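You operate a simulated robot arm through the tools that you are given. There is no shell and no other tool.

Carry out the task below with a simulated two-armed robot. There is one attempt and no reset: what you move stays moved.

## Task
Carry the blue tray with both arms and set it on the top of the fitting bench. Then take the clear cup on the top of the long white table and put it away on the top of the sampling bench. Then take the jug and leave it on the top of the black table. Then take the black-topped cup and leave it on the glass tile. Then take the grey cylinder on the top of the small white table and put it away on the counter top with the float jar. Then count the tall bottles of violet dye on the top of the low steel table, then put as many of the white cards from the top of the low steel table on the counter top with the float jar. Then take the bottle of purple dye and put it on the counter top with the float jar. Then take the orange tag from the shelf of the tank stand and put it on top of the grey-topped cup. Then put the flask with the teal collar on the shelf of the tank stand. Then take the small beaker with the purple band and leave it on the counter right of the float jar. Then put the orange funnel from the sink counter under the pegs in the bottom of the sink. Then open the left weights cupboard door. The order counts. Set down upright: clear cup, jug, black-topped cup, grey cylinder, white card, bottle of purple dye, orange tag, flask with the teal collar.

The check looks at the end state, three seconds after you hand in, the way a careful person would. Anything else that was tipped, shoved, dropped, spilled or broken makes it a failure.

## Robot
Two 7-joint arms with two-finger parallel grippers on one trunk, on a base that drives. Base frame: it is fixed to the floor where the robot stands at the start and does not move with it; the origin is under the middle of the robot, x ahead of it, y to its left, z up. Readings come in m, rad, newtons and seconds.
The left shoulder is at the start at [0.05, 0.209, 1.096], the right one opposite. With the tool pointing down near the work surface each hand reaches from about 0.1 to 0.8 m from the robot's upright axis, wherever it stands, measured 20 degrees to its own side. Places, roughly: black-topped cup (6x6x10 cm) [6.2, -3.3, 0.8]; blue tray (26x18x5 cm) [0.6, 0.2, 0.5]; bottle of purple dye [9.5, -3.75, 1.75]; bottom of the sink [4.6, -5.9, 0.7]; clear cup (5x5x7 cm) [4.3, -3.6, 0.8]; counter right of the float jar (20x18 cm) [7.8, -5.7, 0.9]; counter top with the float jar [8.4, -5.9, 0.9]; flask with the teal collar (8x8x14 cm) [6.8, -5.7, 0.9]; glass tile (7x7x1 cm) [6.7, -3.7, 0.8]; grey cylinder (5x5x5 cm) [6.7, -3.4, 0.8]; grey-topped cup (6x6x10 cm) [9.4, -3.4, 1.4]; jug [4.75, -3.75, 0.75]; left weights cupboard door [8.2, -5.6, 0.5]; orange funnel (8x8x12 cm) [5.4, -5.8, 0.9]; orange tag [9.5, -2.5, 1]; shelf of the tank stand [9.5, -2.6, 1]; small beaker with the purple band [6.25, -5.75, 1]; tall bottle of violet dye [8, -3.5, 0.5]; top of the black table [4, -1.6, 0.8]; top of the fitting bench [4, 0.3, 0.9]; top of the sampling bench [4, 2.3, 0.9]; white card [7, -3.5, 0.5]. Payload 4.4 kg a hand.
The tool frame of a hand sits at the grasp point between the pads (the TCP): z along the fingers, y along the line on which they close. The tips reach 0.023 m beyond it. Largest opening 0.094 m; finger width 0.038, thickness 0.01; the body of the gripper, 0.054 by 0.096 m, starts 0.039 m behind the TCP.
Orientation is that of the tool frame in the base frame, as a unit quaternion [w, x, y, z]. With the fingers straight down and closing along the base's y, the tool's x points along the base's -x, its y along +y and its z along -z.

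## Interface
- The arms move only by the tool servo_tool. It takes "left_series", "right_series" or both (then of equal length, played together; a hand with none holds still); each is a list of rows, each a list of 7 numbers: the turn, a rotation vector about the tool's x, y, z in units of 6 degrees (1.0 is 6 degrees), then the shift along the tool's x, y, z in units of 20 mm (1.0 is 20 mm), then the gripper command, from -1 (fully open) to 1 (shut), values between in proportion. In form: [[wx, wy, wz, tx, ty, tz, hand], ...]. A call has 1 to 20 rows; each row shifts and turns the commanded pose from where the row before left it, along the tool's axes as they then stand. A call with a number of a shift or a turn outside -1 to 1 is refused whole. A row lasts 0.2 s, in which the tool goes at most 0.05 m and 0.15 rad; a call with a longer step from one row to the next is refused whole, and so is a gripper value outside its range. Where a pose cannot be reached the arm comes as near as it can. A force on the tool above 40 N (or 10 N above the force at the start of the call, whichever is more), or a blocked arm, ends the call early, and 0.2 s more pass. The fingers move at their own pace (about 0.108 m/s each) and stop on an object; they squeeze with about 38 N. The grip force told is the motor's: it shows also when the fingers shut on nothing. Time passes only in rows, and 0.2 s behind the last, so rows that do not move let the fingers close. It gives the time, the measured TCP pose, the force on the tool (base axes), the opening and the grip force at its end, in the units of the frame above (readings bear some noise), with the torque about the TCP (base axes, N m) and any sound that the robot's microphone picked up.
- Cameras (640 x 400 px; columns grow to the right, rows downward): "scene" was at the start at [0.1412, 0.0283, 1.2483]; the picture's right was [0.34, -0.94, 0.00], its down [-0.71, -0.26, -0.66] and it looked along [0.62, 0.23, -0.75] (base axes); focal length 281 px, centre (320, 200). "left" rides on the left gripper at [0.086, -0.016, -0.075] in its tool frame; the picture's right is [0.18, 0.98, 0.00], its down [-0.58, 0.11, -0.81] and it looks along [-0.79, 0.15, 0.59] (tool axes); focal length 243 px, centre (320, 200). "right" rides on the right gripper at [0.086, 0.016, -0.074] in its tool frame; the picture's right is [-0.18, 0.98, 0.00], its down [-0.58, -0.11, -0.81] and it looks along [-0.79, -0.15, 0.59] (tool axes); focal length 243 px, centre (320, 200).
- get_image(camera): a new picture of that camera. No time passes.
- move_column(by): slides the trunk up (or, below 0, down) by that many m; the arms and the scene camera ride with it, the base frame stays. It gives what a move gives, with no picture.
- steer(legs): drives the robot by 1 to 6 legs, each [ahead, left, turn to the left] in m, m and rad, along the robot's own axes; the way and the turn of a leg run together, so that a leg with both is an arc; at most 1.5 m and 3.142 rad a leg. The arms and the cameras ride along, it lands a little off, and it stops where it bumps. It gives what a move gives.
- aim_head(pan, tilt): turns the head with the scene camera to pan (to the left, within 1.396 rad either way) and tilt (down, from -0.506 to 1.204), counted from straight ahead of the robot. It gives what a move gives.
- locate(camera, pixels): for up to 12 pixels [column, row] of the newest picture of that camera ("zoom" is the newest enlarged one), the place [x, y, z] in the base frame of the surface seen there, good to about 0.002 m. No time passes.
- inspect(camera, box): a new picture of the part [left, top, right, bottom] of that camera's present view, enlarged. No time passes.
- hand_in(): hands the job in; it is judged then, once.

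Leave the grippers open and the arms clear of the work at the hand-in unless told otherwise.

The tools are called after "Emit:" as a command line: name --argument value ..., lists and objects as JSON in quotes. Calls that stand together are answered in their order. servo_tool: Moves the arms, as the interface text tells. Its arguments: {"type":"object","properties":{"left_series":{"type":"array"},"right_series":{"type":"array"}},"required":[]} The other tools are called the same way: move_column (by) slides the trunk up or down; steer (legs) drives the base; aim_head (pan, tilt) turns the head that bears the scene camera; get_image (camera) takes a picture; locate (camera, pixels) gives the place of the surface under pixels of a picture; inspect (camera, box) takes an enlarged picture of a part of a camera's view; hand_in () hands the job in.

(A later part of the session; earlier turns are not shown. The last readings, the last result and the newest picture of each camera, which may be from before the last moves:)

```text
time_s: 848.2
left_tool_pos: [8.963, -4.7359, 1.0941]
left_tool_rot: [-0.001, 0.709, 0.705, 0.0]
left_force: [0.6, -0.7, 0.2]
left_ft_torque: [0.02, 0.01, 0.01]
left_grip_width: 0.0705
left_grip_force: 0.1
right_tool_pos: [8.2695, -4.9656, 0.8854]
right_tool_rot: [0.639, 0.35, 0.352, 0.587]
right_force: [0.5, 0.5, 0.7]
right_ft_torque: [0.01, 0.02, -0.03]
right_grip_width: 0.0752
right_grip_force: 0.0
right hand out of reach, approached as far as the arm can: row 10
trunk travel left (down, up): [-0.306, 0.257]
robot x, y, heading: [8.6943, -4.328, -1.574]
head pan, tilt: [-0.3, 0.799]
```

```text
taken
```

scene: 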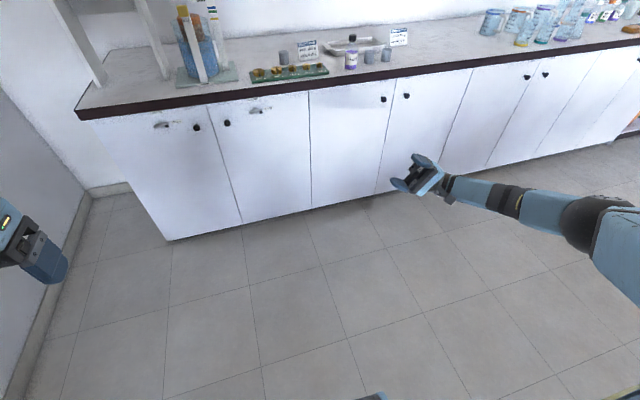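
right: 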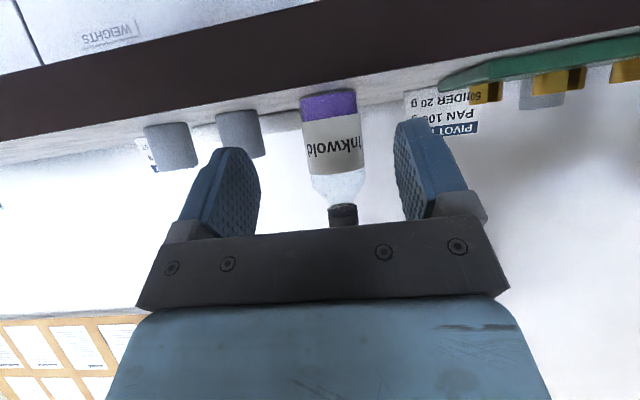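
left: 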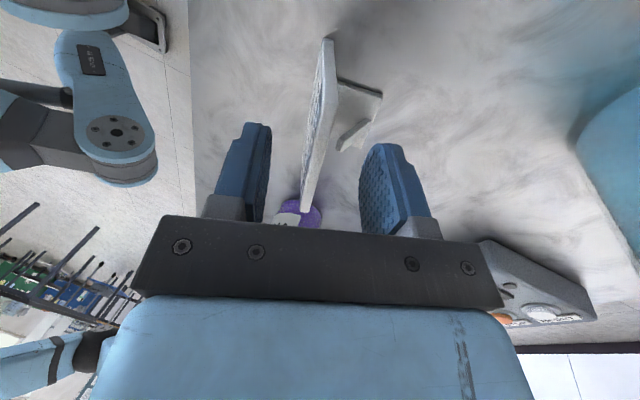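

Now the elbow is on the outer side. I bring the fingers to forward by a yaw (which doesn't swing the elbow back), then pitch down.

Emit:
servo_tool --right_series '[[0.039, -0.86, -0.507, 0, 0, 0, -0.6], [0.039, -0.86, -0.507, 0, 0, 0, -0.6], [0.039, -0.86, -0.507, 0, 0, 0, -0.6], [0.039, -0.86, -0.507, 0, 0, 0, -0.6], [0.039, -0.86, -0.507, 0, 0, 0, -0.6], [0.039, -0.86, -0.507, 0, 0, 0, -0.6], [0.039, -0.86, -0.507, 0, 0, 0, -0.6], [0.039, -0.86, -0.507, 0, 0, 0, -0.6], [0.039, -0.86, -0.507, 0, 0, 0, -0.6], [0.039, -0.86, -0.507, 0, 0, 0, -0.6], [0.039, -0.86, -0.507, 0, 0, 0, -0.6], [0.039, -0.86, -0.507, 0, 0, 0, -0.6], [0.039, -0.86, -0.507, 0, 0, 0, -0.6], [0.039, -0.86, -0.507, 0, 0, 0, -0.6], [0.039, -0.86, -0.507, 0, 0, 0, -0.6], [0, 0, 0, 0, 0, 0, -0.6]]'

Emit:
get_image --camera "scene"

```text
time_s: 851.6
left_tool_pos: [8.9634, -4.7349, 1.0935]
left_tool_rot: [-0.001, 0.709, 0.705, 0.0]
left_force: [-0.1, 0.0, -0.7]
left_ft_torque: [0.0, -0.01, 0.0]
left_grip_width: 0.0705
left_grip_force: 0.0
right_tool_pos: [8.2689, -4.9644, 0.8866]
right_tool_rot: [0.867, 0.496, 0.002, -0.038]
right_force: [0.0, 0.5, -0.3]
right_ft_torque: [0.02, -0.01, 0.02]
right_grip_width: 0.0753
right_grip_force: 0.0
trunk travel left (down, up): [-0.306, 0.257]
robot x, y, heading: [8.6969, -4.3301, -1.57]
head pan, tilt: [-0.3, 0.799]
```

```text
taken
```

scene: 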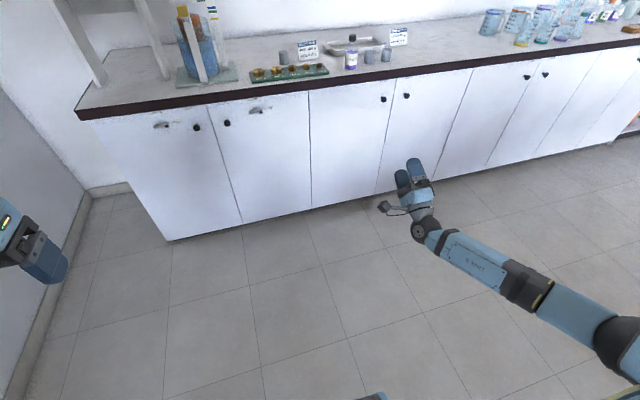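

Fingers now point forward with the elbow outside and low. Pitching the fingers down 120°.

Emit:
servo_tool --right_series '[[1, 0, 0, 0, 0, 0, -0.6], [1, 0, 0, 0, 0, 0, -0.6], [1, 0, 0, 0, 0, 0, -0.6], [1, 0, 0, 0, 0, 0, -0.6], [1, 0, 0, 0, 0, 0, -0.6], [1, 0, 0, 0, 0, 0, -0.6], [1, 0, 0, 0, 0, 0, -0.6], [1, 0, 0, 0, 0, 0, -0.6], [1, 0, 0, 0, 0, 0, -0.6], [1, 0, 0, 0, 0, 0, -0.6], [1, 0, 0, 0, 0, 0, -0.6], [1, 0, 0, 0, 0, 0, -0.6], [1, 0, 0, 0, 0, 0, -0.6], [1, 0, 0, 0, 0, 0, -0.6], [1, 0, 0, 0, 0, 0, -0.6], [1, 0, 0, 0, 0, 0, -0.6], [1, 0, 0, 0, 0, 0, -0.6], [1, 0, 0, 0, 0, 0, -0.6], [1, 0, 0, 0, 0, 0, -0.6], [1, 0, 0, 0, 0, 0, -0.6]]'

Emit:
get_image --camera "scene"

```text
time_s: 855.8
left_tool_pos: [8.965, -4.7343, 1.0929]
left_tool_rot: [-0.001, 0.709, 0.705, 0.0]
left_force: [0.2, -0.1, -0.6]
left_ft_torque: [0.04, 0.0, 0.02]
left_grip_width: 0.0705
left_grip_force: 0.1
right_tool_pos: [8.4256, -4.8321, 0.7678]
right_tool_rot: [0.085, 0.995, -0.046, -0.022]
right_force: [-0.3, 0.3, -0.2]
right_ft_torque: [0.0, -0.02, 0.0]
right_grip_width: 0.0753
right_grip_force: 0.0
right hand out of reach, approached as far as the arm can: row 14, 15, 16, 17, 18, 19, 20
trunk travel left (down, up): [-0.306, 0.257]
robot x, y, heading: [8.697, -4.3282, -1.57]
head pan, tilt: [-0.3, 0.799]
```

```text
taken
```

scene: 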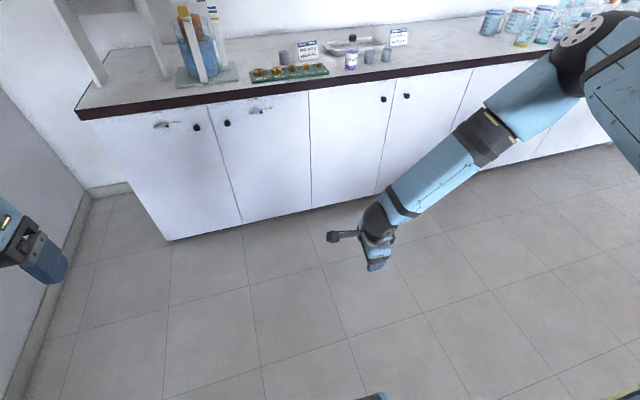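

The elbow went up on the outer side during the last part. Yawing the hand back to standard, then rolling the other way to lower the elbow outside.

Emit:
servo_tool --right_series '[[0, 0, -1, 0, 0, 0, -0.6], [0, 0, -1, 0, 0, 0, -0.6], [0, 0, -1, 0, 0, 0, -0.6], [0, 0, -1, 0, 0, 0, -0.6], [0, 0, -1, 0, 0, 0, -0.6], [0, 0, -1, 0, 0, 0, -0.6], [0, 0, -1, 0, 0, 0, -0.6], [0, 0, -1, 0, 0, 0, -0.6], [0, 0, -1, 0, 0, 0, -0.6], [0, 0, -1, 0, 0, 0, -0.6], [0, 0, -1, 0, 0, 0, -0.6], [0, 0, -1, 0, 0, 0, -0.6], [0, 0, -1, 0, 0, 0, -0.6], [0, 0, -1, 0, 0, 0, -0.6], [0, 0, -1, 0, 0, 0, -0.6], [0, 0, 0, 0, 0, 0, -0.6]]'

Emit:
get_image --camera "scene"

```text
time_s: 858.6
left_tool_pos: [8.9629, -4.7346, 1.0924]
left_tool_rot: [-0.001, 0.709, 0.705, 0.001]
left_force: [-0.3, -0.1, 0.1]
left_ft_torque: [-0.02, -0.04, 0.01]
left_grip_width: 0.0706
left_grip_force: 0.1
right_tool_pos: [8.6407, -4.5661, 0.8187]
right_tool_rot: [0.058, 0.817, 0.57, -0.062]
right_force: [-1.9, -4.5, 1.8]
right_ft_torque: [0.35, -0.19, -0.03]
right_grip_width: 0.0754
right_grip_force: 0.0
right hand out of reach, approached as far as the arm can: row 1, 2, 3, 4, 5, 6, 7, 8, 9, 10, 11, 12, 13
trunk travel left (down, up): [-0.306, 0.257]
robot x, y, heading: [8.6922, -4.3295, -1.574]
head pan, tilt: [-0.3, 0.799]
stopped in row 13 (right hand): the force on the tool passed its limit at 65 N (the readings are from after the stop); the commanded pose is now the measured one
```

```text
taken
```

scene: 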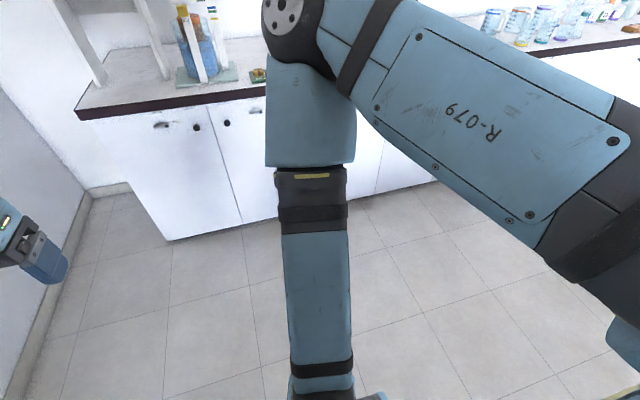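

The hand swung toward the robot's own base and stopped at contact. I move it carefully out forward and to the right, translation only.

Emit:
servo_tool --right_series '[[0, 0, 0, -0.5, -0.14, -0.1, -0.6], [0, 0, 0, -0.9, -0.28, -0.1, -0.6], [0, 0, 0, -0.9, -0.28, -0.1, -0.6], [0, 0, 0, -0.9, -0.28, -0.1, -0.6], [0, 0, 0, -0.9, -0.28, -0.1, -0.6], [0, 0, 0, -0.9, -0.28, -0.1, -0.6], [0, 0, 0, -0.9, -0.28, -0.1, -0.6], [0, 0, 0, -0.9, -0.28, -0.1, -0.6], [0, 0, 0, -0.9, -0.28, -0.1, -0.6], [0, 0, 0, -0.9, -0.28, -0.1, -0.6], [0, 0, 0, -0.9, -0.28, -0.1, -0.6], [0, 0, 0, -0.9, -0.28, -0.1, -0.6], [0, 0, 0, 0, 0, 0, -0.6]]'

Emit:
get_image --camera "scene"

```text
time_s: 861.4
left_tool_pos: [8.964, -4.7351, 1.0925]
left_tool_rot: [-0.001, 0.709, 0.706, 0.0]
left_force: [-1.3, -0.4, 0.3]
left_ft_torque: [-0.01, -0.01, 0.0]
left_grip_width: 0.0706
left_grip_force: 0.0
right_tool_pos: [8.6003, -4.6246, 0.9442]
right_tool_rot: [0.055, 0.826, 0.559, -0.049]
right_force: [-0.2, 0.0, 0.4]
right_ft_torque: [-0.02, -0.02, 0.04]
right_grip_width: 0.0753
right_grip_force: 0.1
right hand out of reach, approached as far as the arm can: row 1, 2, 3, 4, 5, 6, 7, 8, 9, 10, 11, 12
trunk travel left (down, up): [-0.306, 0.257]
robot x, y, heading: [8.6949, -4.3297, -1.573]
head pan, tilt: [-0.3, 0.799]
```

```text
taken
```

scene: 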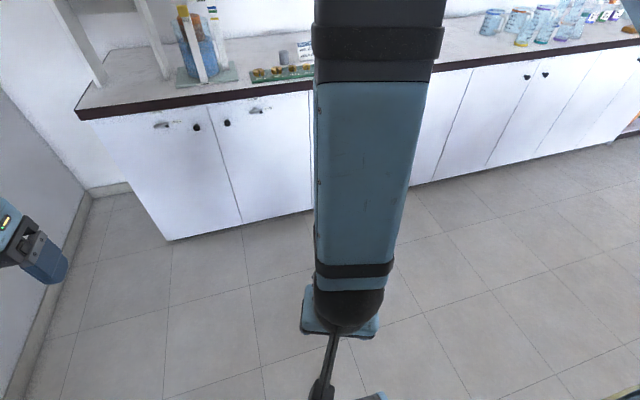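

Moving the hand to the right side (west) 0.25 m.

Emit:
servo_tool --right_series '[[0, 0, 0, -0.36, -0.9, 0, -0.6], [0, 0, 0, -0.36, -0.9, 0, -0.6], [0, 0, 0, -0.36, -0.9, 0, -0.6], [0, 0, 0, -0.36, -0.9, 0, -0.6], [0, 0, 0, -0.36, -0.9, 0, -0.6], [0, 0, 0, -0.36, -0.9, 0, -0.6], [0, 0, 0, -0.36, -0.9, 0, -0.6], [0, 0, 0, -0.36, -0.9, 0, -0.6], [0, 0, 0, -0.36, -0.9, 0, -0.6], [0, 0, 0, -0.36, -0.9, 0, -0.6], [0, 0, 0, -0.36, -0.9, 0, -0.6], [0, 0, 0, -0.36, -0.9, 0, -0.6], [0, 0, 0, 0, 0, 0, -0.6]]'

Emit:
get_image --camera "scene"

```text
time_s: 864.2
left_tool_pos: [8.9639, -4.7346, 1.0921]
left_tool_rot: [-0.002, 0.71, 0.705, 0.0]
left_force: [-0.3, -0.2, -0.1]
left_ft_torque: [-0.01, -0.01, -0.03]
left_grip_width: 0.0706
left_grip_force: 0.1
right_tool_pos: [8.5808, -4.6101, 0.9511]
right_tool_rot: [0.058, 0.817, 0.571, -0.062]
right_force: [-0.1, 0.9, -0.1]
right_ft_torque: [0.01, 0.01, 0.02]
right_grip_width: 0.0752
right_grip_force: 0.1
right hand out of reach, approached as far as the arm can: row 1, 2, 3, 4, 5, 6, 7, 8, 9, 10, 11, 12
trunk travel left (down, up): [-0.306, 0.257]
robot x, y, heading: [8.6966, -4.3306, -1.57]
head pan, tilt: [-0.3, 0.799]
```

```text
taken
```

scene: 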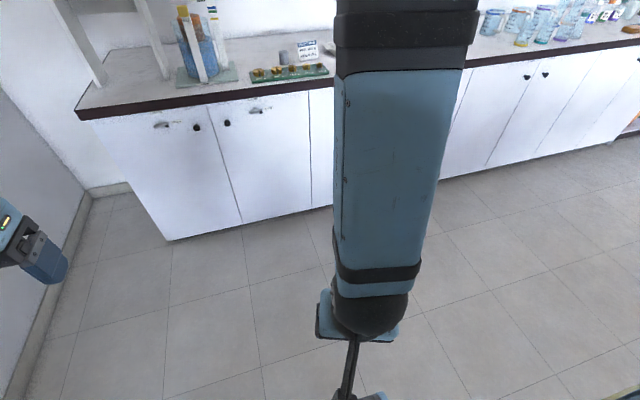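

It barely moves — a joint limit. Undoing the yaw (turning the hand back) should free it.

Emit:
servo_tool --right_series '[[0, 0, 1, 0, 0, 0, -0.6], [0, 0, 1, 0, 0, 0, -0.6], [0, 0, 1, 0, 0, 0, -0.6], [0, 0, 1, 0, 0, 0, -0.6], [0, 0, 1, 0, 0, 0, -0.6], [0, 0, 1, 0, 0, 0, -0.6], [0, 0, 1, 0, 0, 0, -0.6], [0, 0, 1, 0, 0, 0, -0.6], [0, 0, 1, 0, 0, 0, -0.6], [0, 0, 0, 0, 0, 0, -0.6]]'

Emit:
get_image --camera "scene"

```text
time_s: 866.4
left_tool_pos: [8.9638, -4.7332, 1.0927]
left_tool_rot: [-0.001, 0.709, 0.705, 0.0]
left_force: [0.4, -0.4, -0.4]
left_ft_torque: [-0.03, -0.02, -0.01]
left_grip_width: 0.0706
left_grip_force: 0.0
right_tool_pos: [8.5819, -4.6108, 0.9513]
right_tool_rot: [0.079, 0.987, 0.137, -0.029]
right_force: [-0.4, 0.1, -0.1]
right_ft_torque: [0.0, 0.02, -0.04]
right_grip_width: 0.0752
right_grip_force: 0.0
trunk travel left (down, up): [-0.306, 0.257]
robot x, y, heading: [8.6919, -4.3279, -1.572]
head pan, tilt: [-0.3, 0.799]
```

```text
taken
```

scene: 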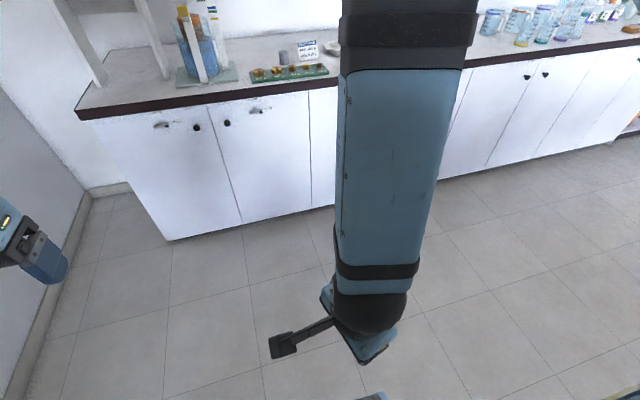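

Emit:
servo_tool --right_series '[[0, 0, 0, -0.88, 0.48, 0.14, -0.6], [0, 0, 0, -0.88, 0.48, 0.14, -0.6], [0, 0, 0, -0.88, 0.48, 0.14, -0.6], [0, 0, 0, -0.88, 0.48, 0.14, -0.6], [0, 0, 0, -0.88, 0.48, 0.14, -0.6], [0, 0, 0, -0.88, 0.48, 0.14, -0.6], [0, 0, 0, -0.88, 0.48, 0.14, -0.6], [0, 0, 0, -0.88, 0.48, 0.14, -0.6], [0, 0, 0, -0.88, 0.48, 0.14, -0.6], [0, 0, 0, -0.88, 0.48, 0.14, -0.6], [0, 0, 0, -0.88, 0.48, 0.14, -0.6], [0, 0, 0, -0.88, 0.48, 0.14, -0.6], [0, 0, 0, 0, 0, 0, -0.6]]'

Emit:
get_image --camera "scene"

```text
time_s: 869.2
left_tool_pos: [8.9641, -4.7349, 1.0918]
left_tool_rot: [-0.001, 0.709, 0.705, 0.0]
left_force: [-0.9, -0.3, 0.3]
left_ft_torque: [0.0, 0.01, 0.01]
left_grip_width: 0.0703
left_grip_force: 0.0
right_tool_pos: [8.4929, -4.7039, 0.9236]
right_tool_rot: [0.08, 0.987, 0.137, -0.029]
right_force: [-0.3, -0.2, 0.4]
right_ft_torque: [0.02, -0.04, 0.01]
right_grip_width: 0.0751
right_grip_force: 0.1
right hand out of reach, approached as far as the arm can: row 6, 7, 8, 9, 10, 11, 12
trunk travel left (down, up): [-0.306, 0.257]
robot x, y, heading: [8.6944, -4.3285, -1.57]
head pan, tilt: [-0.3, 0.799]
```

```text
taken
```

scene: 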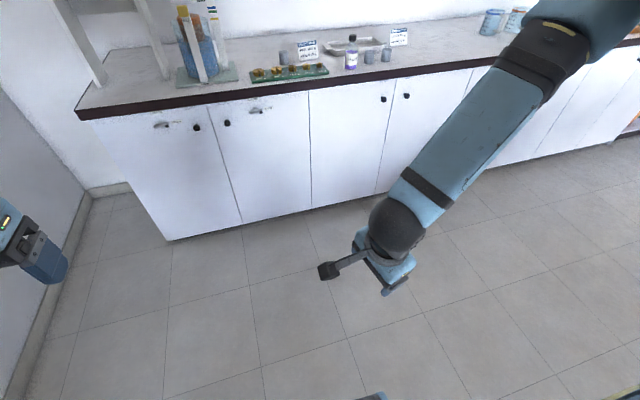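

Elbow is outside again (but high). I pitch the fingers back up to forward, where the elbow had been low and outside.

Emit:
servo_tool --right_series '[[-1, 0, 0, 0, 0, 0, -0.6], [-1, 0, 0, 0, 0, 0, -0.6], [-1, 0, 0, 0, 0, 0, -0.6], [-1, 0, 0, 0, 0, 0, -0.6], [-1, 0, 0, 0, 0, 0, -0.6], [-1, 0, 0, 0, 0, 0, -0.6], [-1, 0, 0, 0, 0, 0, -0.6], [-1, 0, 0, 0, 0, 0, -0.6], [-1, 0, 0, 0, 0, 0, -0.6], [-1, 0, 0, 0, 0, 0, -0.6], [-1, 0, 0, 0, 0, 0, -0.6], [-1, 0, 0, 0, 0, 0, -0.6], [-1, 0, 0, 0, 0, 0, -0.6], [-1, 0, 0, 0, 0, 0, -0.6], [0, 0, 0, 0, 0, 0, -0.6]]'

Emit:
get_image --camera "scene"

```text
time_s: 872.4
left_tool_pos: [8.9638, -4.7344, 1.0925]
left_tool_rot: [-0.001, 0.709, 0.705, 0.0]
left_force: [-0.3, 0.4, -0.5]
left_ft_torque: [0.04, 0.0, 0.0]
left_grip_width: 0.0705
left_grip_force: 0.1
right_tool_pos: [8.4925, -4.706, 0.9228]
right_tool_rot: [0.719, 0.68, 0.122, 0.071]
right_force: [-0.5, 0.0, 0.0]
right_ft_torque: [-0.01, 0.0, -0.03]
right_grip_width: 0.0753
right_grip_force: 0.1
trunk travel left (down, up): [-0.306, 0.257]
robot x, y, heading: [8.6948, -4.3295, -1.574]
head pan, tilt: [-0.3, 0.799]
```

```text
taken
```

scene: 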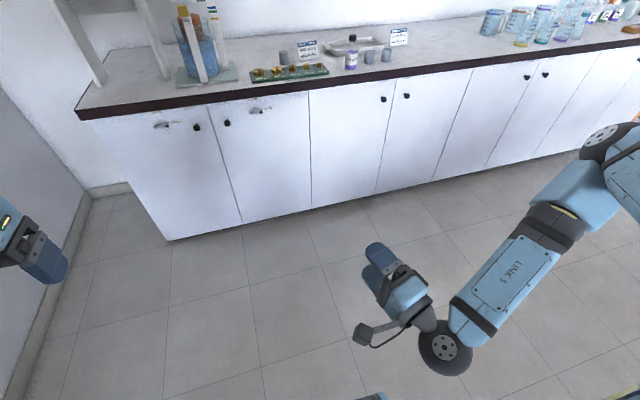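

Moving the hand forward 0.25 m (fingers forward), then rolling about the finger axis so that the pod is below, as in the earlier good pitched pose.

Emit:
servo_tool --right_series '[[0, 0, 0, -0.6, -0.09, 0.85, -0.6], [0, 0, 0, -0.6, -0.09, 0.85, -0.6], [0, 0, 0, -0.6, -0.09, 0.85, -0.6], [0, 0, 0, -0.6, -0.09, 0.85, -0.6], [0, 0, 0, -0.6, -0.09, 0.85, -0.6], [0, 0, 0, -0.6, -0.09, 0.85, -0.6], [0, 0, 0, -0.6, -0.09, 0.85, -0.6], [0, 0, 0, -0.6, -0.09, 0.85, -0.6], [0, 0, 0, -0.6, -0.09, 0.85, -0.6], [0, 0, 0, -0.6, -0.09, 0.85, -0.6], [0, 0, 0, 0, 0, 0, -0.6]]'

Emit:
get_image --camera "scene"

```text
time_s: 874.8
left_tool_pos: [8.9647, -4.7343, 1.0935]
left_tool_rot: [-0.001, 0.709, 0.706, 0.0]
left_force: [0.2, 0.1, -0.3]
left_ft_torque: [-0.02, 0.0, 0.0]
left_grip_width: 0.0702
left_grip_force: 0.0
right_tool_pos: [8.4212, -4.9013, 0.9214]
right_tool_rot: [0.719, 0.681, 0.12, 0.07]
right_force: [-0.1, 0.1, 0.3]
right_ft_torque: [-0.03, -0.01, 0.01]
right_grip_width: 0.0752
right_grip_force: 0.1
trunk travel left (down, up): [-0.306, 0.257]
robot x, y, heading: [8.6934, -4.3283, -1.573]
head pan, tilt: [-0.3, 0.799]
```

```text
taken
```

scene: 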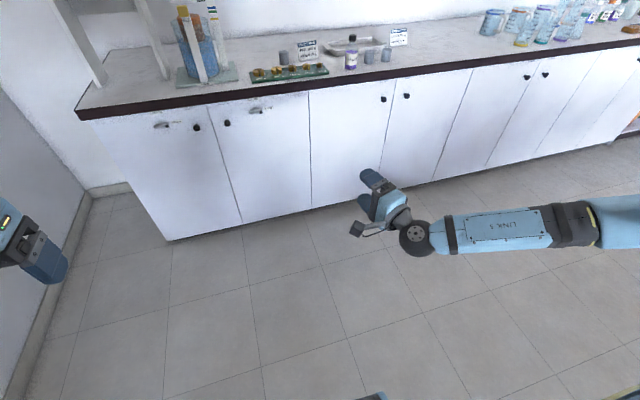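

Good. Now rolling 90° about the finger axis.

Emit:
servo_tool --right_series '[[0, 0, -1, 0, 0, 0, -0.6], [0, 0, -1, 0, 0, 0, -0.6], [0, 0, -1, 0, 0, 0, -0.6], [0, 0, -1, 0, 0, 0, -0.6], [0, 0, -1, 0, 0, 0, -0.6], [0, 0, -1, 0, 0, 0, -0.6], [0, 0, -1, 0, 0, 0, -0.6], [0, 0, -1, 0, 0, 0, -0.6], [0, 0, -1, 0, 0, 0, -0.6], [0, 0, -1, 0, 0, 0, -0.6], [0, 0, -1, 0, 0, 0, -0.6], [0, 0, -1, 0, 0, 0, -0.6], [0, 0, -1, 0, 0, 0, -0.6], [0, 0, -1, 0, 0, 0, -0.6], [0, 0, -1, 0, 0, 0, -0.6], [0, 0, 0, 0, 0, 0, -0.6]]'

Emit:
get_image --camera "scene"

```text
time_s: 878.2
left_tool_pos: [8.9633, -4.7345, 1.0923]
left_tool_rot: [-0.002, 0.709, 0.705, 0.0]
left_force: [-0.2, 0.3, 0.2]
left_ft_torque: [-0.01, 0.0, 0.02]
left_grip_width: 0.0704
left_grip_force: 0.0
right_tool_pos: [8.3357, -5.0271, 0.8473]
right_tool_rot: [0.654, 0.517, 0.457, -0.31]
right_force: [-1.2, 0.8, -0.2]
right_ft_torque: [0.0, 0.02, -0.01]
right_grip_width: 0.0753
right_grip_force: 0.0
right hand out of reach, approached as far as the arm can: row 7, 8, 9, 10, 11, 12, 13, 14, 15
trunk travel left (down, up): [-0.306, 0.257]
robot x, y, heading: [8.6935, -4.3282, -1.57]
head pan, tilt: [-0.3, 0.799]
```

```text
taken
```

scene: 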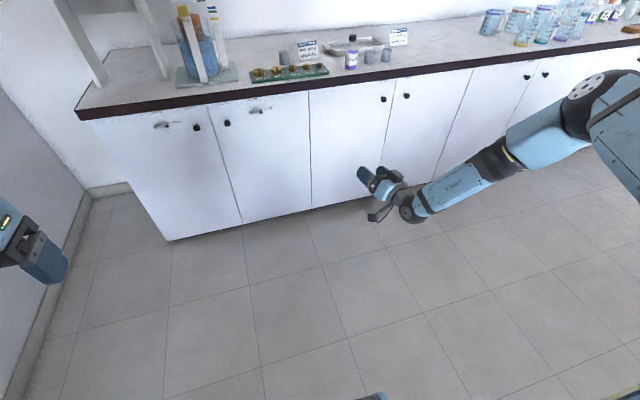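

The wrist is in its flipped branch. I need to line the fingers up with the forearm, roll, and bend the other way. Locating elbow and wrist.

Emit:
locate --camera "scene" --pixels '[[600, 85], [545, 130], [440, 195], [405, 210], [380, 185], [620, 110], [565, 125]]'

```text
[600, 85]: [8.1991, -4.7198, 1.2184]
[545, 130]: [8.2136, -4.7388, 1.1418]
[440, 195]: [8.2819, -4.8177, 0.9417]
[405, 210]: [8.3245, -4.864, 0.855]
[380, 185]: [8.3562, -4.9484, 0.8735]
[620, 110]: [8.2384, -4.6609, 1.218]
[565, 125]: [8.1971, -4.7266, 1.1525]
```

Aligning the fingers with the forearm (≈64° pitch down).

Emit:
servo_tool --right_series '[[0.167, 0.96, 0, 0, 0, 0, -0.6], [0.167, 0.96, 0, 0, 0, 0, -0.6], [0.167, 0.96, 0, 0, 0, 0, -0.6], [0.167, 0.96, 0, 0, 0, 0, -0.6], [0.167, 0.96, 0, 0, 0, 0, -0.6], [0.167, 0.96, 0, 0, 0, 0, -0.6], [0.167, 0.96, 0, 0, 0, 0, -0.6], [0.167, 0.96, 0, 0, 0, 0, -0.6], [0.167, 0.96, 0, 0, 0, 0, -0.6], [0.167, 0.96, 0, 0, 0, 0, -0.6], [0.167, 0.96, 0, 0, 0, 0, -0.6], [0, 0, 0, 0, 0, 0, -0.6]]'

Emit:
get_image --camera "scene"

```text
time_s: 880.8
left_tool_pos: [8.9643, -4.7339, 1.0924]
left_tool_rot: [-0.001, 0.709, 0.705, 0.0]
left_force: [0.2, 0.4, -0.2]
left_ft_torque: [0.02, 0.0, 0.01]
left_grip_width: 0.0707
left_grip_force: 0.0
right_tool_pos: [8.3317, -5.0326, 0.8444]
right_tool_rot: [0.266, 0.659, 0.702, -0.034]
right_force: [-0.4, 0.0, -0.1]
right_ft_torque: [0.04, 0.0, 0.03]
right_grip_width: 0.0751
right_grip_force: 0.0
right hand out of reach, approached as far as the arm can: row 2, 4
trunk travel left (down, up): [-0.306, 0.257]
robot x, y, heading: [8.6987, -4.327, -1.571]
head pan, tilt: [-0.3, 0.799]
```

```text
taken
```

scene: 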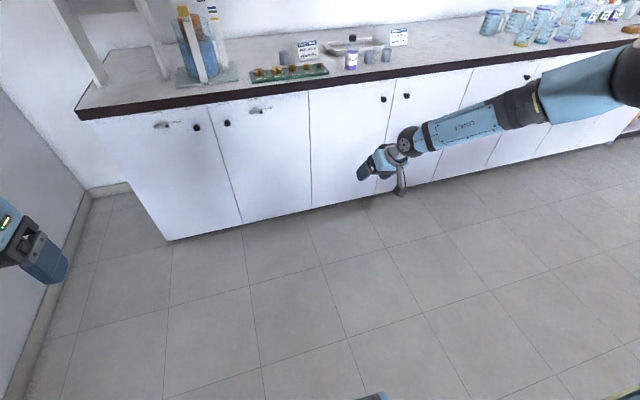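

That worked: the hand's pod side is right again and it isn't saturated. Completing to straight down (≈31°).

Emit:
servo_tool --right_series '[[0.508, 0.7, 0, 0, 0, 0, -0.6], [0.508, 0.7, 0, 0, 0, 0, -0.6], [0.508, 0.7, 0, 0, 0, 0, -0.6], [0.508, 0.7, 0, 0, 0, 0, -0.6], [0.508, 0.7, 0, 0, 0, 0, -0.6], [0.508, 0.7, 0, 0, 0, 0, -0.6], [0, 0, 0, 0, 0, 0, -0.6]]'

Emit:
get_image --camera "scene"

```text
time_s: 882.4
left_tool_pos: [8.9633, -4.7346, 1.0929]
left_tool_rot: [0.0, 0.709, 0.705, 0.001]
left_force: [-0.1, -0.7, 0.3]
left_ft_torque: [0.0, 0.03, -0.03]
left_grip_width: 0.0708
left_grip_force: 0.1
right_tool_pos: [8.3315, -5.0326, 0.8452]
right_tool_rot: [0.001, 0.684, 0.729, 0.001]
right_force: [-0.3, 0.0, -0.4]
right_ft_torque: [0.0, 0.05, 0.01]
right_grip_width: 0.075
right_grip_force: 0.0
trunk travel left (down, up): [-0.306, 0.257]
robot x, y, heading: [8.6952, -4.3316, -1.571]
head pan, tilt: [-0.3, 0.799]
```

```text
taken
```

scene: 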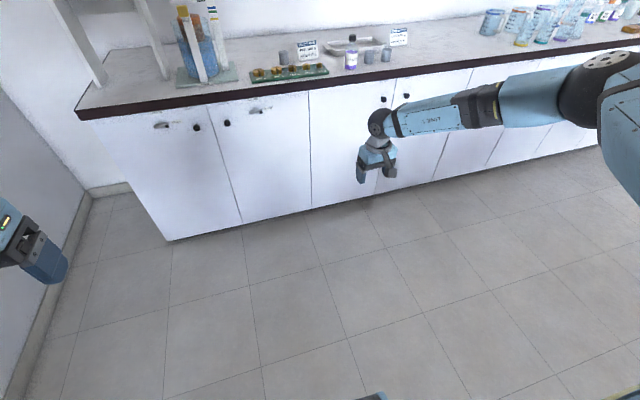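

Standard orientation regained with the elbow outside. Retracting toward the tucked position.

Emit:
servo_tool --right_series '[[0, 0, 0.6, 0.5, 0.1, -0.5, -0.6], [0, 0, 0, 0.9, 0.3, -0.7, -0.6], [0, 0, 0, 0.9, 0.3, -0.7, -0.6], [0, 0, 0, 0.9, 0.3, -0.7, -0.6], [0, 0, 0, 0.9, 0.3, -0.7, -0.6], [0, 0, 0, 0.9, 0.3, -0.7, -0.6], [0, 0, 0, 0.9, 0.3, -0.7, -0.6], [0, 0, 0, 0.9, 0.3, -0.7, -0.6], [0, 0, 0, 0.9, 0.3, -0.7, -0.6], [0, 0, 0, 0.9, 0.3, -0.7, -0.6], [0, 0, 0, 0.9, 0.3, -0.7, -0.6], [0, 0, 0, 0.9, 0.3, -0.7, -0.6], [0, 0, 0, 0.9, 0.3, -0.7, -0.6], [0, 0, 0, 0.9, 0.3, -0.7, -0.6], [0, 0, 0, 0.9, 0.3, -0.7, -0.6], [0, 0, 0, 0.9, 0.3, -0.7, -0.6], [0, 0, 0, 0, 0, 0, -0.6]]'

Emit:
get_image --camera "scene"

```text
time_s: 886.0
left_tool_pos: [8.9649, -4.7347, 1.0922]
left_tool_rot: [0.0, 0.709, 0.705, 0.0]
left_force: [1.1, 0.3, 0.4]
left_ft_torque: [0.02, -0.02, -0.01]
left_grip_width: 0.0702
left_grip_force: 0.1
right_tool_pos: [8.4209, -4.7533, 1.0614]
right_tool_rot: [0.0, 0.707, 0.707, 0.0]
right_force: [0.3, 0.1, -0.8]
right_ft_torque: [-0.01, 0.0, -0.04]
right_grip_width: 0.0753
right_grip_force: 0.2
trunk travel left (down, up): [-0.306, 0.257]
robot x, y, heading: [8.7006, -4.3301, -1.573]
head pan, tilt: [-0.3, 0.799]
```

```text
taken
```

scene: 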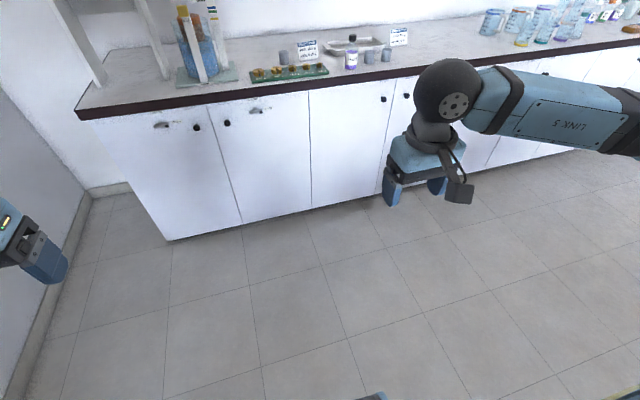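

The right arm works normally again. Checking how far out its elbow sits.

Emit:
aim_head --pan -1.0 --tilt 0.6

Emit:
get_image --camera "scene"

Emit:
locate --camera "scene" --pixels '[[200, 180], [300, 180], [350, 170], [380, 200], [420, 230], [260, 190], [330, 200]]'

```text
time_s: 887.1
left_tool_pos: [8.9642, -4.7347, 1.0933]
left_tool_rot: [-0.002, 0.709, 0.705, 0.0]
left_force: [-0.6, 0.5, 0.3]
left_ft_torque: [-0.02, -0.01, -0.01]
left_grip_width: 0.0704
left_grip_force: 0.1
right_tool_pos: [8.4205, -4.7532, 1.0632]
right_tool_rot: [0.0, 0.707, 0.708, 0.001]
right_force: [-0.3, -0.8, -0.4]
right_ft_torque: [0.02, -0.01, 0.01]
right_grip_width: 0.0753
right_grip_force: 0.0
trunk travel left (down, up): [-0.306, 0.257]
robot x, y, heading: [8.6962, -4.3279, -1.57]
head pan, tilt: [-1.0, 0.6]
```

```text
taken
```

scene: 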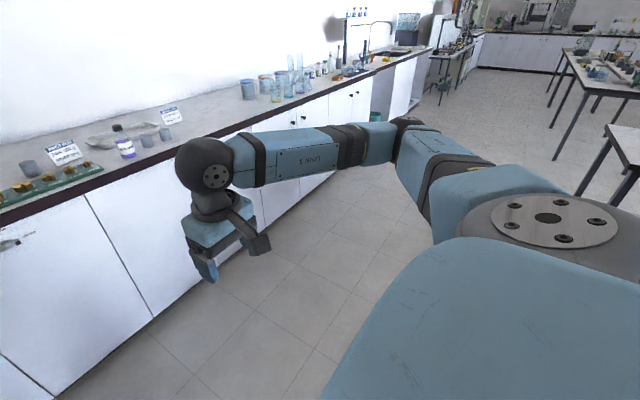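

```text
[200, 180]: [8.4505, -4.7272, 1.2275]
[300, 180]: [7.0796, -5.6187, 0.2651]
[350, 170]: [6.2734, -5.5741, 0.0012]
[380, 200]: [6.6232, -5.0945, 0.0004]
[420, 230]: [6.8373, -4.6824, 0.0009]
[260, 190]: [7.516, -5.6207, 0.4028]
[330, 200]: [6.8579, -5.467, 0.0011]
```

Elbow is level and ~0.55 m out; acceptable. Now to the tank stand for the orange tag: turning left to face east and sliding left (north).

Emit:
steer --legs '[[0, 0, 1.57], [0, 1.4, 0]]'

Emit:
aim_head --pan 0.3 --tilt 0.4

Emit:
get_image --camera "scene"

```text
time_s: 889.0
left_tool_pos: [9.1025, -4.5929, 1.0937]
left_tool_rot: [-0.002, 0.553, 0.833, -0.005]
left_force: [0.2, 0.2, 0.4]
left_ft_torque: [-0.02, 0.02, -0.01]
left_grip_width: 0.0705
left_grip_force: 0.1
right_tool_pos: [8.6241, -4.8319, 1.0612]
right_tool_rot: [0.0, 0.539, 0.842, 0.002]
right_force: [-0.4, -0.2, 0.3]
right_ft_torque: [-0.01, -0.01, -0.01]
right_grip_width: 0.0752
right_grip_force: 0.1
trunk travel left (down, up): [-0.306, 0.257]
robot x, y, heading: [8.6967, -4.3304, -1.146]
head pan, tilt: [-1.0, 0.6]
stopped in leg 1: the robot was blocked; the commanded pose is now the measured one
```

```text
time_s: 890.5
left_tool_pos: [9.1046, -4.5947, 1.092]
left_tool_rot: [-0.003, 0.551, 0.835, -0.003]
left_force: [-0.4, -1.2, -0.1]
left_ft_torque: [0.0, 0.01, -0.02]
left_grip_width: 0.0705
left_grip_force: 0.1
right_tool_pos: [8.6257, -4.8342, 1.0591]
right_tool_rot: [-0.001, 0.538, 0.843, 0.003]
right_force: [0.7, 0.3, 0.6]
right_ft_torque: [0.02, 0.0, -0.01]
right_grip_width: 0.0752
right_grip_force: 0.0
trunk travel left (down, up): [-0.306, 0.257]
robot x, y, heading: [8.6952, -4.3346, -1.141]
head pan, tilt: [0.3, 0.4]
```

```text
taken
```

scene: 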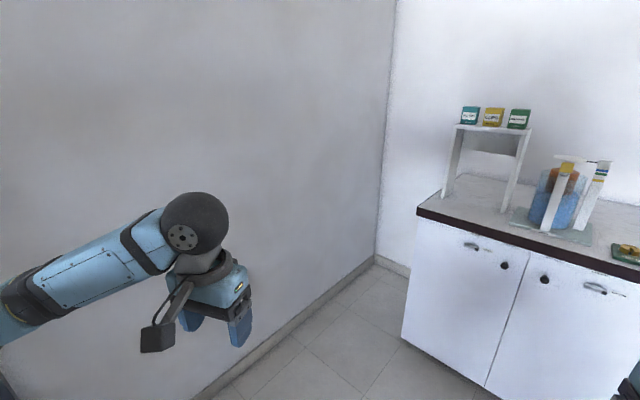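

Blocked part-way. Looking left to see what the arm or base touches.

Emit:
aim_head --pan 1.3 --tilt 0.6

Emit:
get_image --camera "scene"

Emit:
aim_head --pan -1.3 --tilt 0.6

Emit:
get_image --camera "scene"

```text
time_s: 891.8
left_tool_pos: [9.1046, -4.5933, 1.0932]
left_tool_rot: [-0.003, 0.55, 0.835, -0.003]
left_force: [0.1, -0.3, -0.7]
left_ft_torque: [-0.01, -0.02, -0.04]
left_grip_width: 0.0704
left_grip_force: 0.0
right_tool_pos: [8.6252, -4.8351, 1.0607]
right_tool_rot: [-0.002, 0.538, 0.843, 0.003]
right_force: [0.1, 0.1, -0.4]
right_ft_torque: [0.01, 0.01, 0.0]
right_grip_width: 0.0751
right_grip_force: 0.0
trunk travel left (down, up): [-0.306, 0.257]
robot x, y, heading: [8.6947, -4.3332, -1.14]
head pan, tilt: [1.3, 0.6]
```

```text
taken
```

scene: 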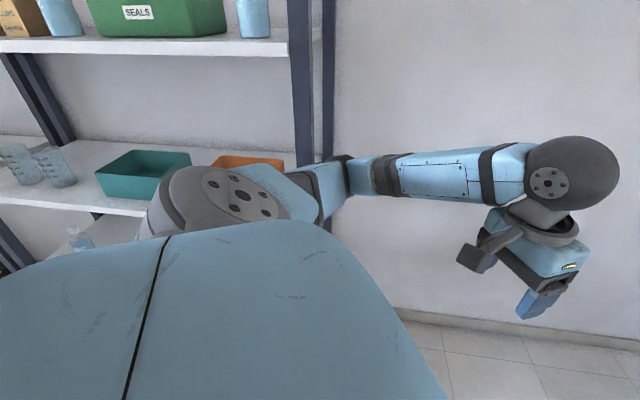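

```text
time_s: 894.1
left_tool_pos: [9.1047, -4.5951, 1.0923]
left_tool_rot: [-0.003, 0.55, 0.835, -0.003]
left_force: [-0.3, -0.6, 0.7]
left_ft_torque: [0.0, 0.0, 0.03]
left_grip_width: 0.0702
left_grip_force: 0.1
right_tool_pos: [8.6256, -4.8349, 1.0579]
right_tool_rot: [0.0, 0.538, 0.843, 0.002]
right_force: [0.0, 0.2, 0.4]
right_ft_torque: [-0.01, 0.02, 0.04]
right_grip_width: 0.0753
right_grip_force: 0.1
trunk travel left (down, up): [-0.306, 0.257]
robot x, y, heading: [8.6962, -4.3287, -1.139]
head pan, tilt: [-1.3, 0.6]
```

```text
taken
```

scene: 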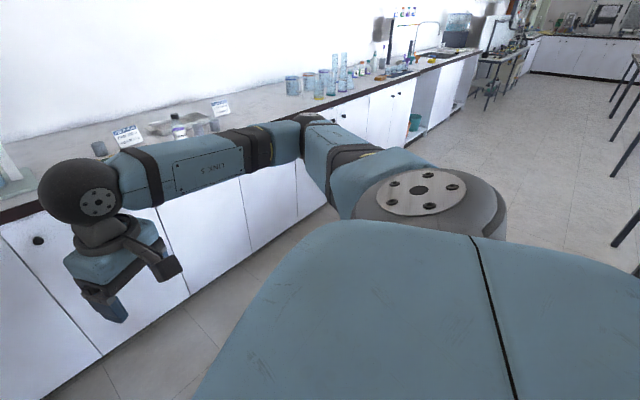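

The left elbow met the shelf's post. Backing out: turning back right 0.43, sliding west 0.3 m, then turning left again with room.

Emit:
steer --legs '[[0, 0, -0.43], [0, -0.32, 0], [0, 0, 1.57]]'

Emit:
aim_head --pan 0.4 --tilt 0.3

Emit:
get_image --camera "scene"

```text
time_s: 902.5
left_tool_pos: [8.7896, -4.0717, 1.0955]
left_tool_rot: [0.003, 0.014, 1.0, -0.004]
left_force: [0.5, 0.1, 0.0]
left_ft_torque: [0.03, 0.0, 0.0]
left_grip_width: 0.0708
left_grip_force: 0.0
right_tool_pos: [8.8071, -4.6076, 1.0634]
right_tool_rot: [0.001, 0.0, 1.0, 0.002]
right_force: [-0.6, 0.4, -0.5]
right_ft_torque: [-0.04, 0.02, 0.02]
right_grip_width: 0.075
right_grip_force: 0.0
trunk travel left (down, up): [-0.306, 0.257]
robot x, y, heading: [8.3845, -4.3328, -0.005]
head pan, tilt: [-1.3, 0.6]
```

```text
time_s: 904.2
left_tool_pos: [8.7907, -4.0719, 1.0948]
left_tool_rot: [0.002, 0.013, 1.0, -0.004]
left_force: [-0.2, -0.2, -0.4]
left_ft_torque: [0.0, -0.03, 0.0]
left_grip_width: 0.0706
left_grip_force: 0.2
right_tool_pos: [8.8076, -4.6091, 1.0629]
right_tool_rot: [0.001, 0.001, 1.0, 0.002]
right_force: [0.5, -0.1, 1.1]
right_ft_torque: [-0.02, -0.01, 0.01]
right_grip_width: 0.0752
right_grip_force: 0.1
trunk travel left (down, up): [-0.306, 0.257]
robot x, y, heading: [8.3813, -4.3326, 0.001]
head pan, tilt: [0.4, 0.3]
```

```text
taken
```

scene: 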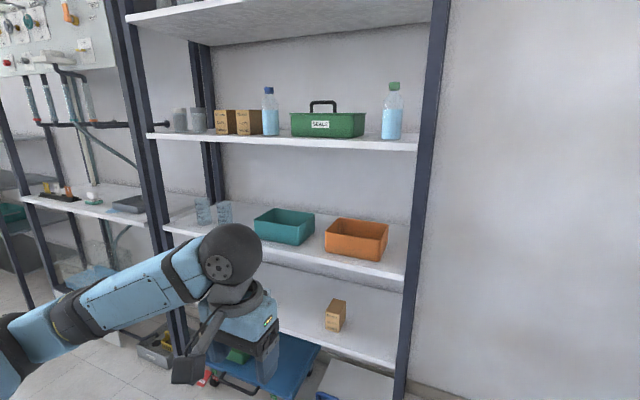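

The shelf and its items are undisturbed. Moving ahead 0.3 m to x≈8.68, then sliding left (north) 1.75 m.

Emit:
steer --legs '[[0.3, 0, 0], [0, 0.9, 0], [0, 0.85, 0]]'

Emit:
aim_head --pan 0.0 --tilt 0.4

Emit:
get_image --camera "scene"

```text
time_s: 921.6
left_tool_pos: [9.0952, -2.3218, 1.0945]
left_tool_rot: [0.002, 0.013, 1.0, -0.004]
left_force: [-0.4, 0.5, 0.1]
left_ft_torque: [0.0, 0.03, -0.01]
left_grip_width: 0.0706
left_grip_force: 0.0
right_tool_pos: [9.1136, -2.8555, 1.0623]
right_tool_rot: [0.001, -0.001, 1.0, 0.002]
right_force: [0.1, 0.9, -0.2]
right_ft_torque: [0.02, 0.0, -0.03]
right_grip_width: 0.0753
right_grip_force: 0.0
trunk travel left (down, up): [-0.306, 0.257]
robot x, y, heading: [8.6895, -2.5827, 0.003]
head pan, tilt: [0.4, 0.3]
```

```text
time_s: 922.4
left_tool_pos: [9.0969, -2.3209, 1.0961]
left_tool_rot: [0.003, 0.012, 1.0, -0.004]
left_force: [0.7, 0.1, 0.2]
left_ft_torque: [-0.03, 0.0, 0.0]
left_grip_width: 0.0705
left_grip_force: 0.0
right_tool_pos: [9.1146, -2.8559, 1.0627]
right_tool_rot: [0.001, -0.001, 1.0, 0.001]
right_force: [0.3, -0.5, 0.0]
right_ft_torque: [0.01, 0.03, -0.01]
right_grip_width: 0.0752
right_grip_force: 0.1
trunk travel left (down, up): [-0.306, 0.257]
robot x, y, heading: [8.6956, -2.5837, -0.0]
head pan, tilt: [0.0, 0.4]
```

```text
taken
```

scene: 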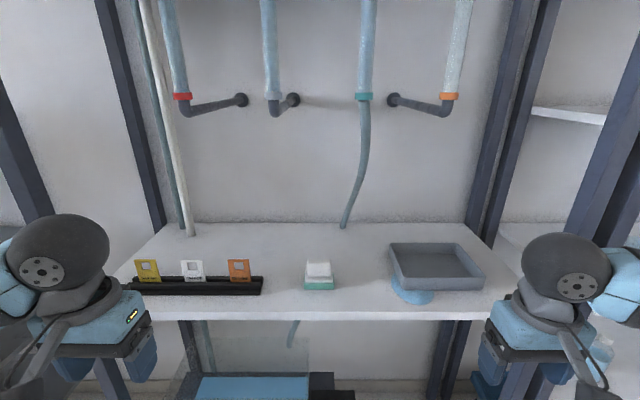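

Now the tank stand's shelf: tags in a black rack — yellow, white, orange at (238,270). Zooming in.

Emit:
inspect --camera "scene" --box '[120, 240, 280, 310]'

Emit:
locate --camera "scene" --pixels '[[238, 270], [230, 262], [247, 262], [239, 260], [239, 281], [148, 271], [192, 271], [200, 288], [262, 288], [135, 292], [318, 285], [300, 310]]'

```text
4.00 times, centred on (200, 275) of scene
```

zoom: 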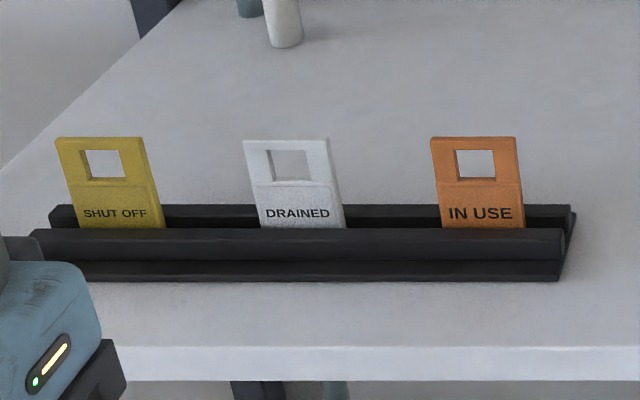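

```text
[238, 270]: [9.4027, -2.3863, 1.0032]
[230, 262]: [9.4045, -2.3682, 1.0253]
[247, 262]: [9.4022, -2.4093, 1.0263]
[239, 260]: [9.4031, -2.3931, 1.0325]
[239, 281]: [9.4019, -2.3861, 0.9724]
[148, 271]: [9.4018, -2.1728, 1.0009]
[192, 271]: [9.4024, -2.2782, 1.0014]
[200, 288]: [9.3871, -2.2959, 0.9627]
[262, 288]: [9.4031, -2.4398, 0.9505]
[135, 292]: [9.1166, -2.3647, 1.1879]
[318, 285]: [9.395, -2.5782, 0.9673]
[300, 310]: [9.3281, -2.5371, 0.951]
```

The orange "IN USE" tag: x 9.4025, y centre −2.389 (≈0.045 wide), top z≈1.036, standing in a low rack. The cup stands under another shelf, so I'll hold the tag by its side edges with the left hand pitched 45° (wrist stays in front of the shelves). First backing 0.25 m and extending the left hand before pitching.

Emit:
steer --legs '[[-0.25, 0, 0]]'

Emit:
servo_tool --left_series '[[0, 0, 0, -0.9, 0, 0, -0.5], [0, 0, 0, -0.9, 0, 0, -0.5], [0, 0, 0, -0.9, 0, 0, -0.5], [0, 0, 0, -0.9, 0, 0, -0.5], [0, 0, 0, -0.9, 0, 0, -0.5], [0, 0, 0, -0.9, 0, 0, -0.5], [0, 0, 0, -0.9, 0, 0, -0.5], [0, 0, 0, -0.9, 0, 0, -0.5], [0, 0, 0, -0.9, 0, 0, -0.5], [0, 0, 0, -0.9, 0, 0, -0.5], [0, 0, 0, -0.9, 0, 0, -0.5], [0, 0, 0, 0, 0, 0, -0.5]]'

Emit:
servo_tool --left_series '[[0, -0.833, 0, 0, 0, 0, -0.5], [0, -0.833, 0, 0, 0, 0, -0.5], [0, -0.833, 0, 0, 0, 0, -0.5], [0, -0.833, 0, 0, 0, 0, -0.5], [0, -0.833, 0, 0, 0, 0, -0.5], [0, -0.833, 0, 0, 0, 0, -0.5], [0, -0.833, 0, 0, 0, 0, -0.5], [0, -0.833, 0, 0, 0, 0, -0.5], [0, -0.833, 0, 0, 0, 0, -0.5], [0, 0, 0, 0, 0, 0, -0.5]]'

Emit:
get_image --camera "scene"

```text
time_s: 924.3
left_tool_pos: [8.8465, -2.3203, 1.0957]
left_tool_rot: [0.002, 0.013, 1.0, -0.004]
left_force: [-0.8, 0.6, 0.7]
left_ft_torque: [0.03, 0.02, 0.01]
left_grip_width: 0.0705
left_grip_force: 0.0
right_tool_pos: [8.8643, -2.8559, 1.0621]
right_tool_rot: [0.001, 0.0, 1.0, 0.003]
right_force: [-0.3, -0.2, -0.7]
right_ft_torque: [-0.02, 0.0, 0.04]
right_grip_width: 0.0749
right_grip_force: 0.0
trunk travel left (down, up): [-0.306, 0.257]
robot x, y, heading: [8.4422, -2.5804, -0.002]
head pan, tilt: [0.0, 0.4]
```

```text
time_s: 926.9
left_tool_pos: [9.047, -2.3268, 1.097]
left_tool_rot: [0.002, 0.013, 1.0, -0.005]
left_force: [-0.1, 0.3, -0.3]
left_ft_torque: [0.03, 0.03, -0.02]
left_grip_width: 0.0705
left_grip_force: 0.1
right_tool_pos: [8.8653, -2.8564, 1.0637]
right_tool_rot: [0.0, -0.001, 1.0, 0.001]
right_force: [-0.4, 0.2, 0.2]
right_ft_torque: [-0.01, 0.0, -0.01]
right_grip_width: 0.075
right_grip_force: 0.1
trunk travel left (down, up): [-0.306, 0.257]
robot x, y, heading: [8.4439, -2.5862, -0.005]
head pan, tilt: [0.0, 0.4]
```

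```text
time_s: 929.1
left_tool_pos: [9.0458, -2.3251, 1.0968]
left_tool_rot: [0.386, 0.011, 0.923, -0.009]
left_force: [0.1, 0.3, -0.4]
left_ft_torque: [0.01, -0.03, -0.02]
left_grip_width: 0.0706
left_grip_force: 0.0
right_tool_pos: [8.8649, -2.8566, 1.0632]
right_tool_rot: [0.001, -0.002, 1.0, 0.001]
right_force: [-0.6, -0.4, -0.1]
right_ft_torque: [-0.02, 0.01, -0.01]
right_grip_width: 0.0754
right_grip_force: 0.0
trunk travel left (down, up): [-0.306, 0.257]
robot x, y, heading: [8.4438, -2.5816, -0.003]
head pan, tilt: [0.0, 0.4]
```

```text
taken
```

scene: 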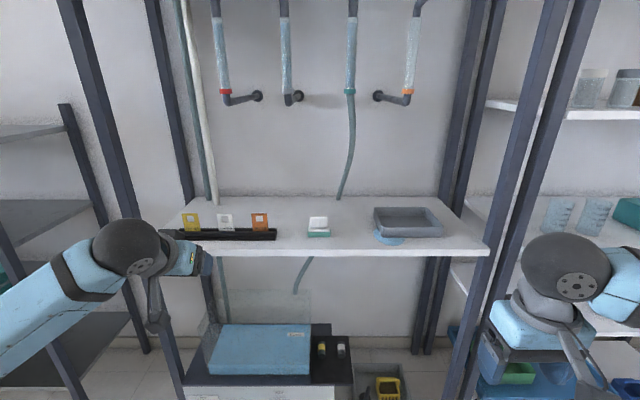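

Pitched cleanly at 45°. Small yaw fix, then lowering/lateral alignment to the tag line (y −2.389, z 1.012) while still away.

Emit:
servo_tool --left_series '[[-0.185, 0, -0.183, 0, 0, 0, -0.6], [0, 0, 0, 0.75, -0.79, 0.77, -0.6], [0, 0, 0, 0.75, -0.79, 0.77, -0.6], [0, 0, 0, 0.75, -0.79, 0.77, -0.6], [0, 0, 0, 0.75, -0.79, 0.77, -0.6], [0, 0, 0, 0, 0, 0, -0.6]]'

Emit:
steer --legs '[[0.2, 0, 0.003]]'

Emit:
get_image --camera "left"

Emit:
get_image --camera "scene"

```text
time_s: 930.5
left_tool_pos: [9.0493, -2.3885, 1.0099]
left_tool_rot: [0.385, -0.003, 0.923, -0.004]
left_force: [-0.2, -0.5, -0.4]
left_ft_torque: [0.02, 0.0, -0.02]
left_grip_width: 0.0752
left_grip_force: 0.0
right_tool_pos: [8.8659, -2.8569, 1.0638]
right_tool_rot: [0.001, -0.001, 1.0, 0.002]
right_force: [-0.1, 1.2, 0.0]
right_ft_torque: [-0.02, 0.03, -0.01]
right_grip_width: 0.0752
right_grip_force: 0.0
trunk travel left (down, up): [-0.306, 0.257]
robot x, y, heading: [8.4408, -2.5843, -0.002]
head pan, tilt: [0.0, 0.4]
```

```text
time_s: 932.1
left_tool_pos: [9.2477, -2.3845, 1.0108]
left_tool_rot: [0.385, -0.004, 0.923, -0.003]
left_force: [0.5, 0.6, -0.2]
left_ft_torque: [0.0, 0.01, 0.03]
left_grip_width: 0.0752
left_grip_force: 0.0
right_tool_pos: [9.0677, -2.8543, 1.0613]
right_tool_rot: [0.0, -0.004, 1.0, 0.002]
right_force: [0.2, 0.9, -0.6]
right_ft_torque: [0.01, 0.02, -0.03]
right_grip_width: 0.0752
right_grip_force: 0.0
trunk travel left (down, up): [-0.306, 0.257]
robot x, y, heading: [8.6404, -2.5786, 0.001]
head pan, tilt: [0.0, 0.4]
```

```text
taken
```

left: 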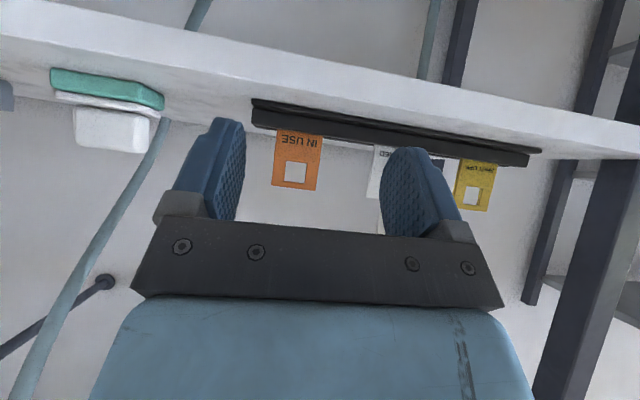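

```text
taken
```

scene: 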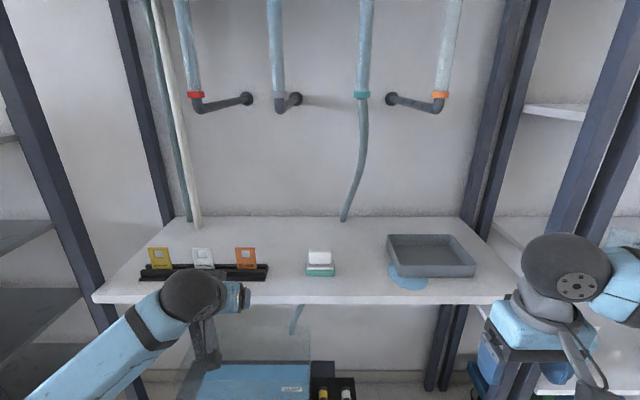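

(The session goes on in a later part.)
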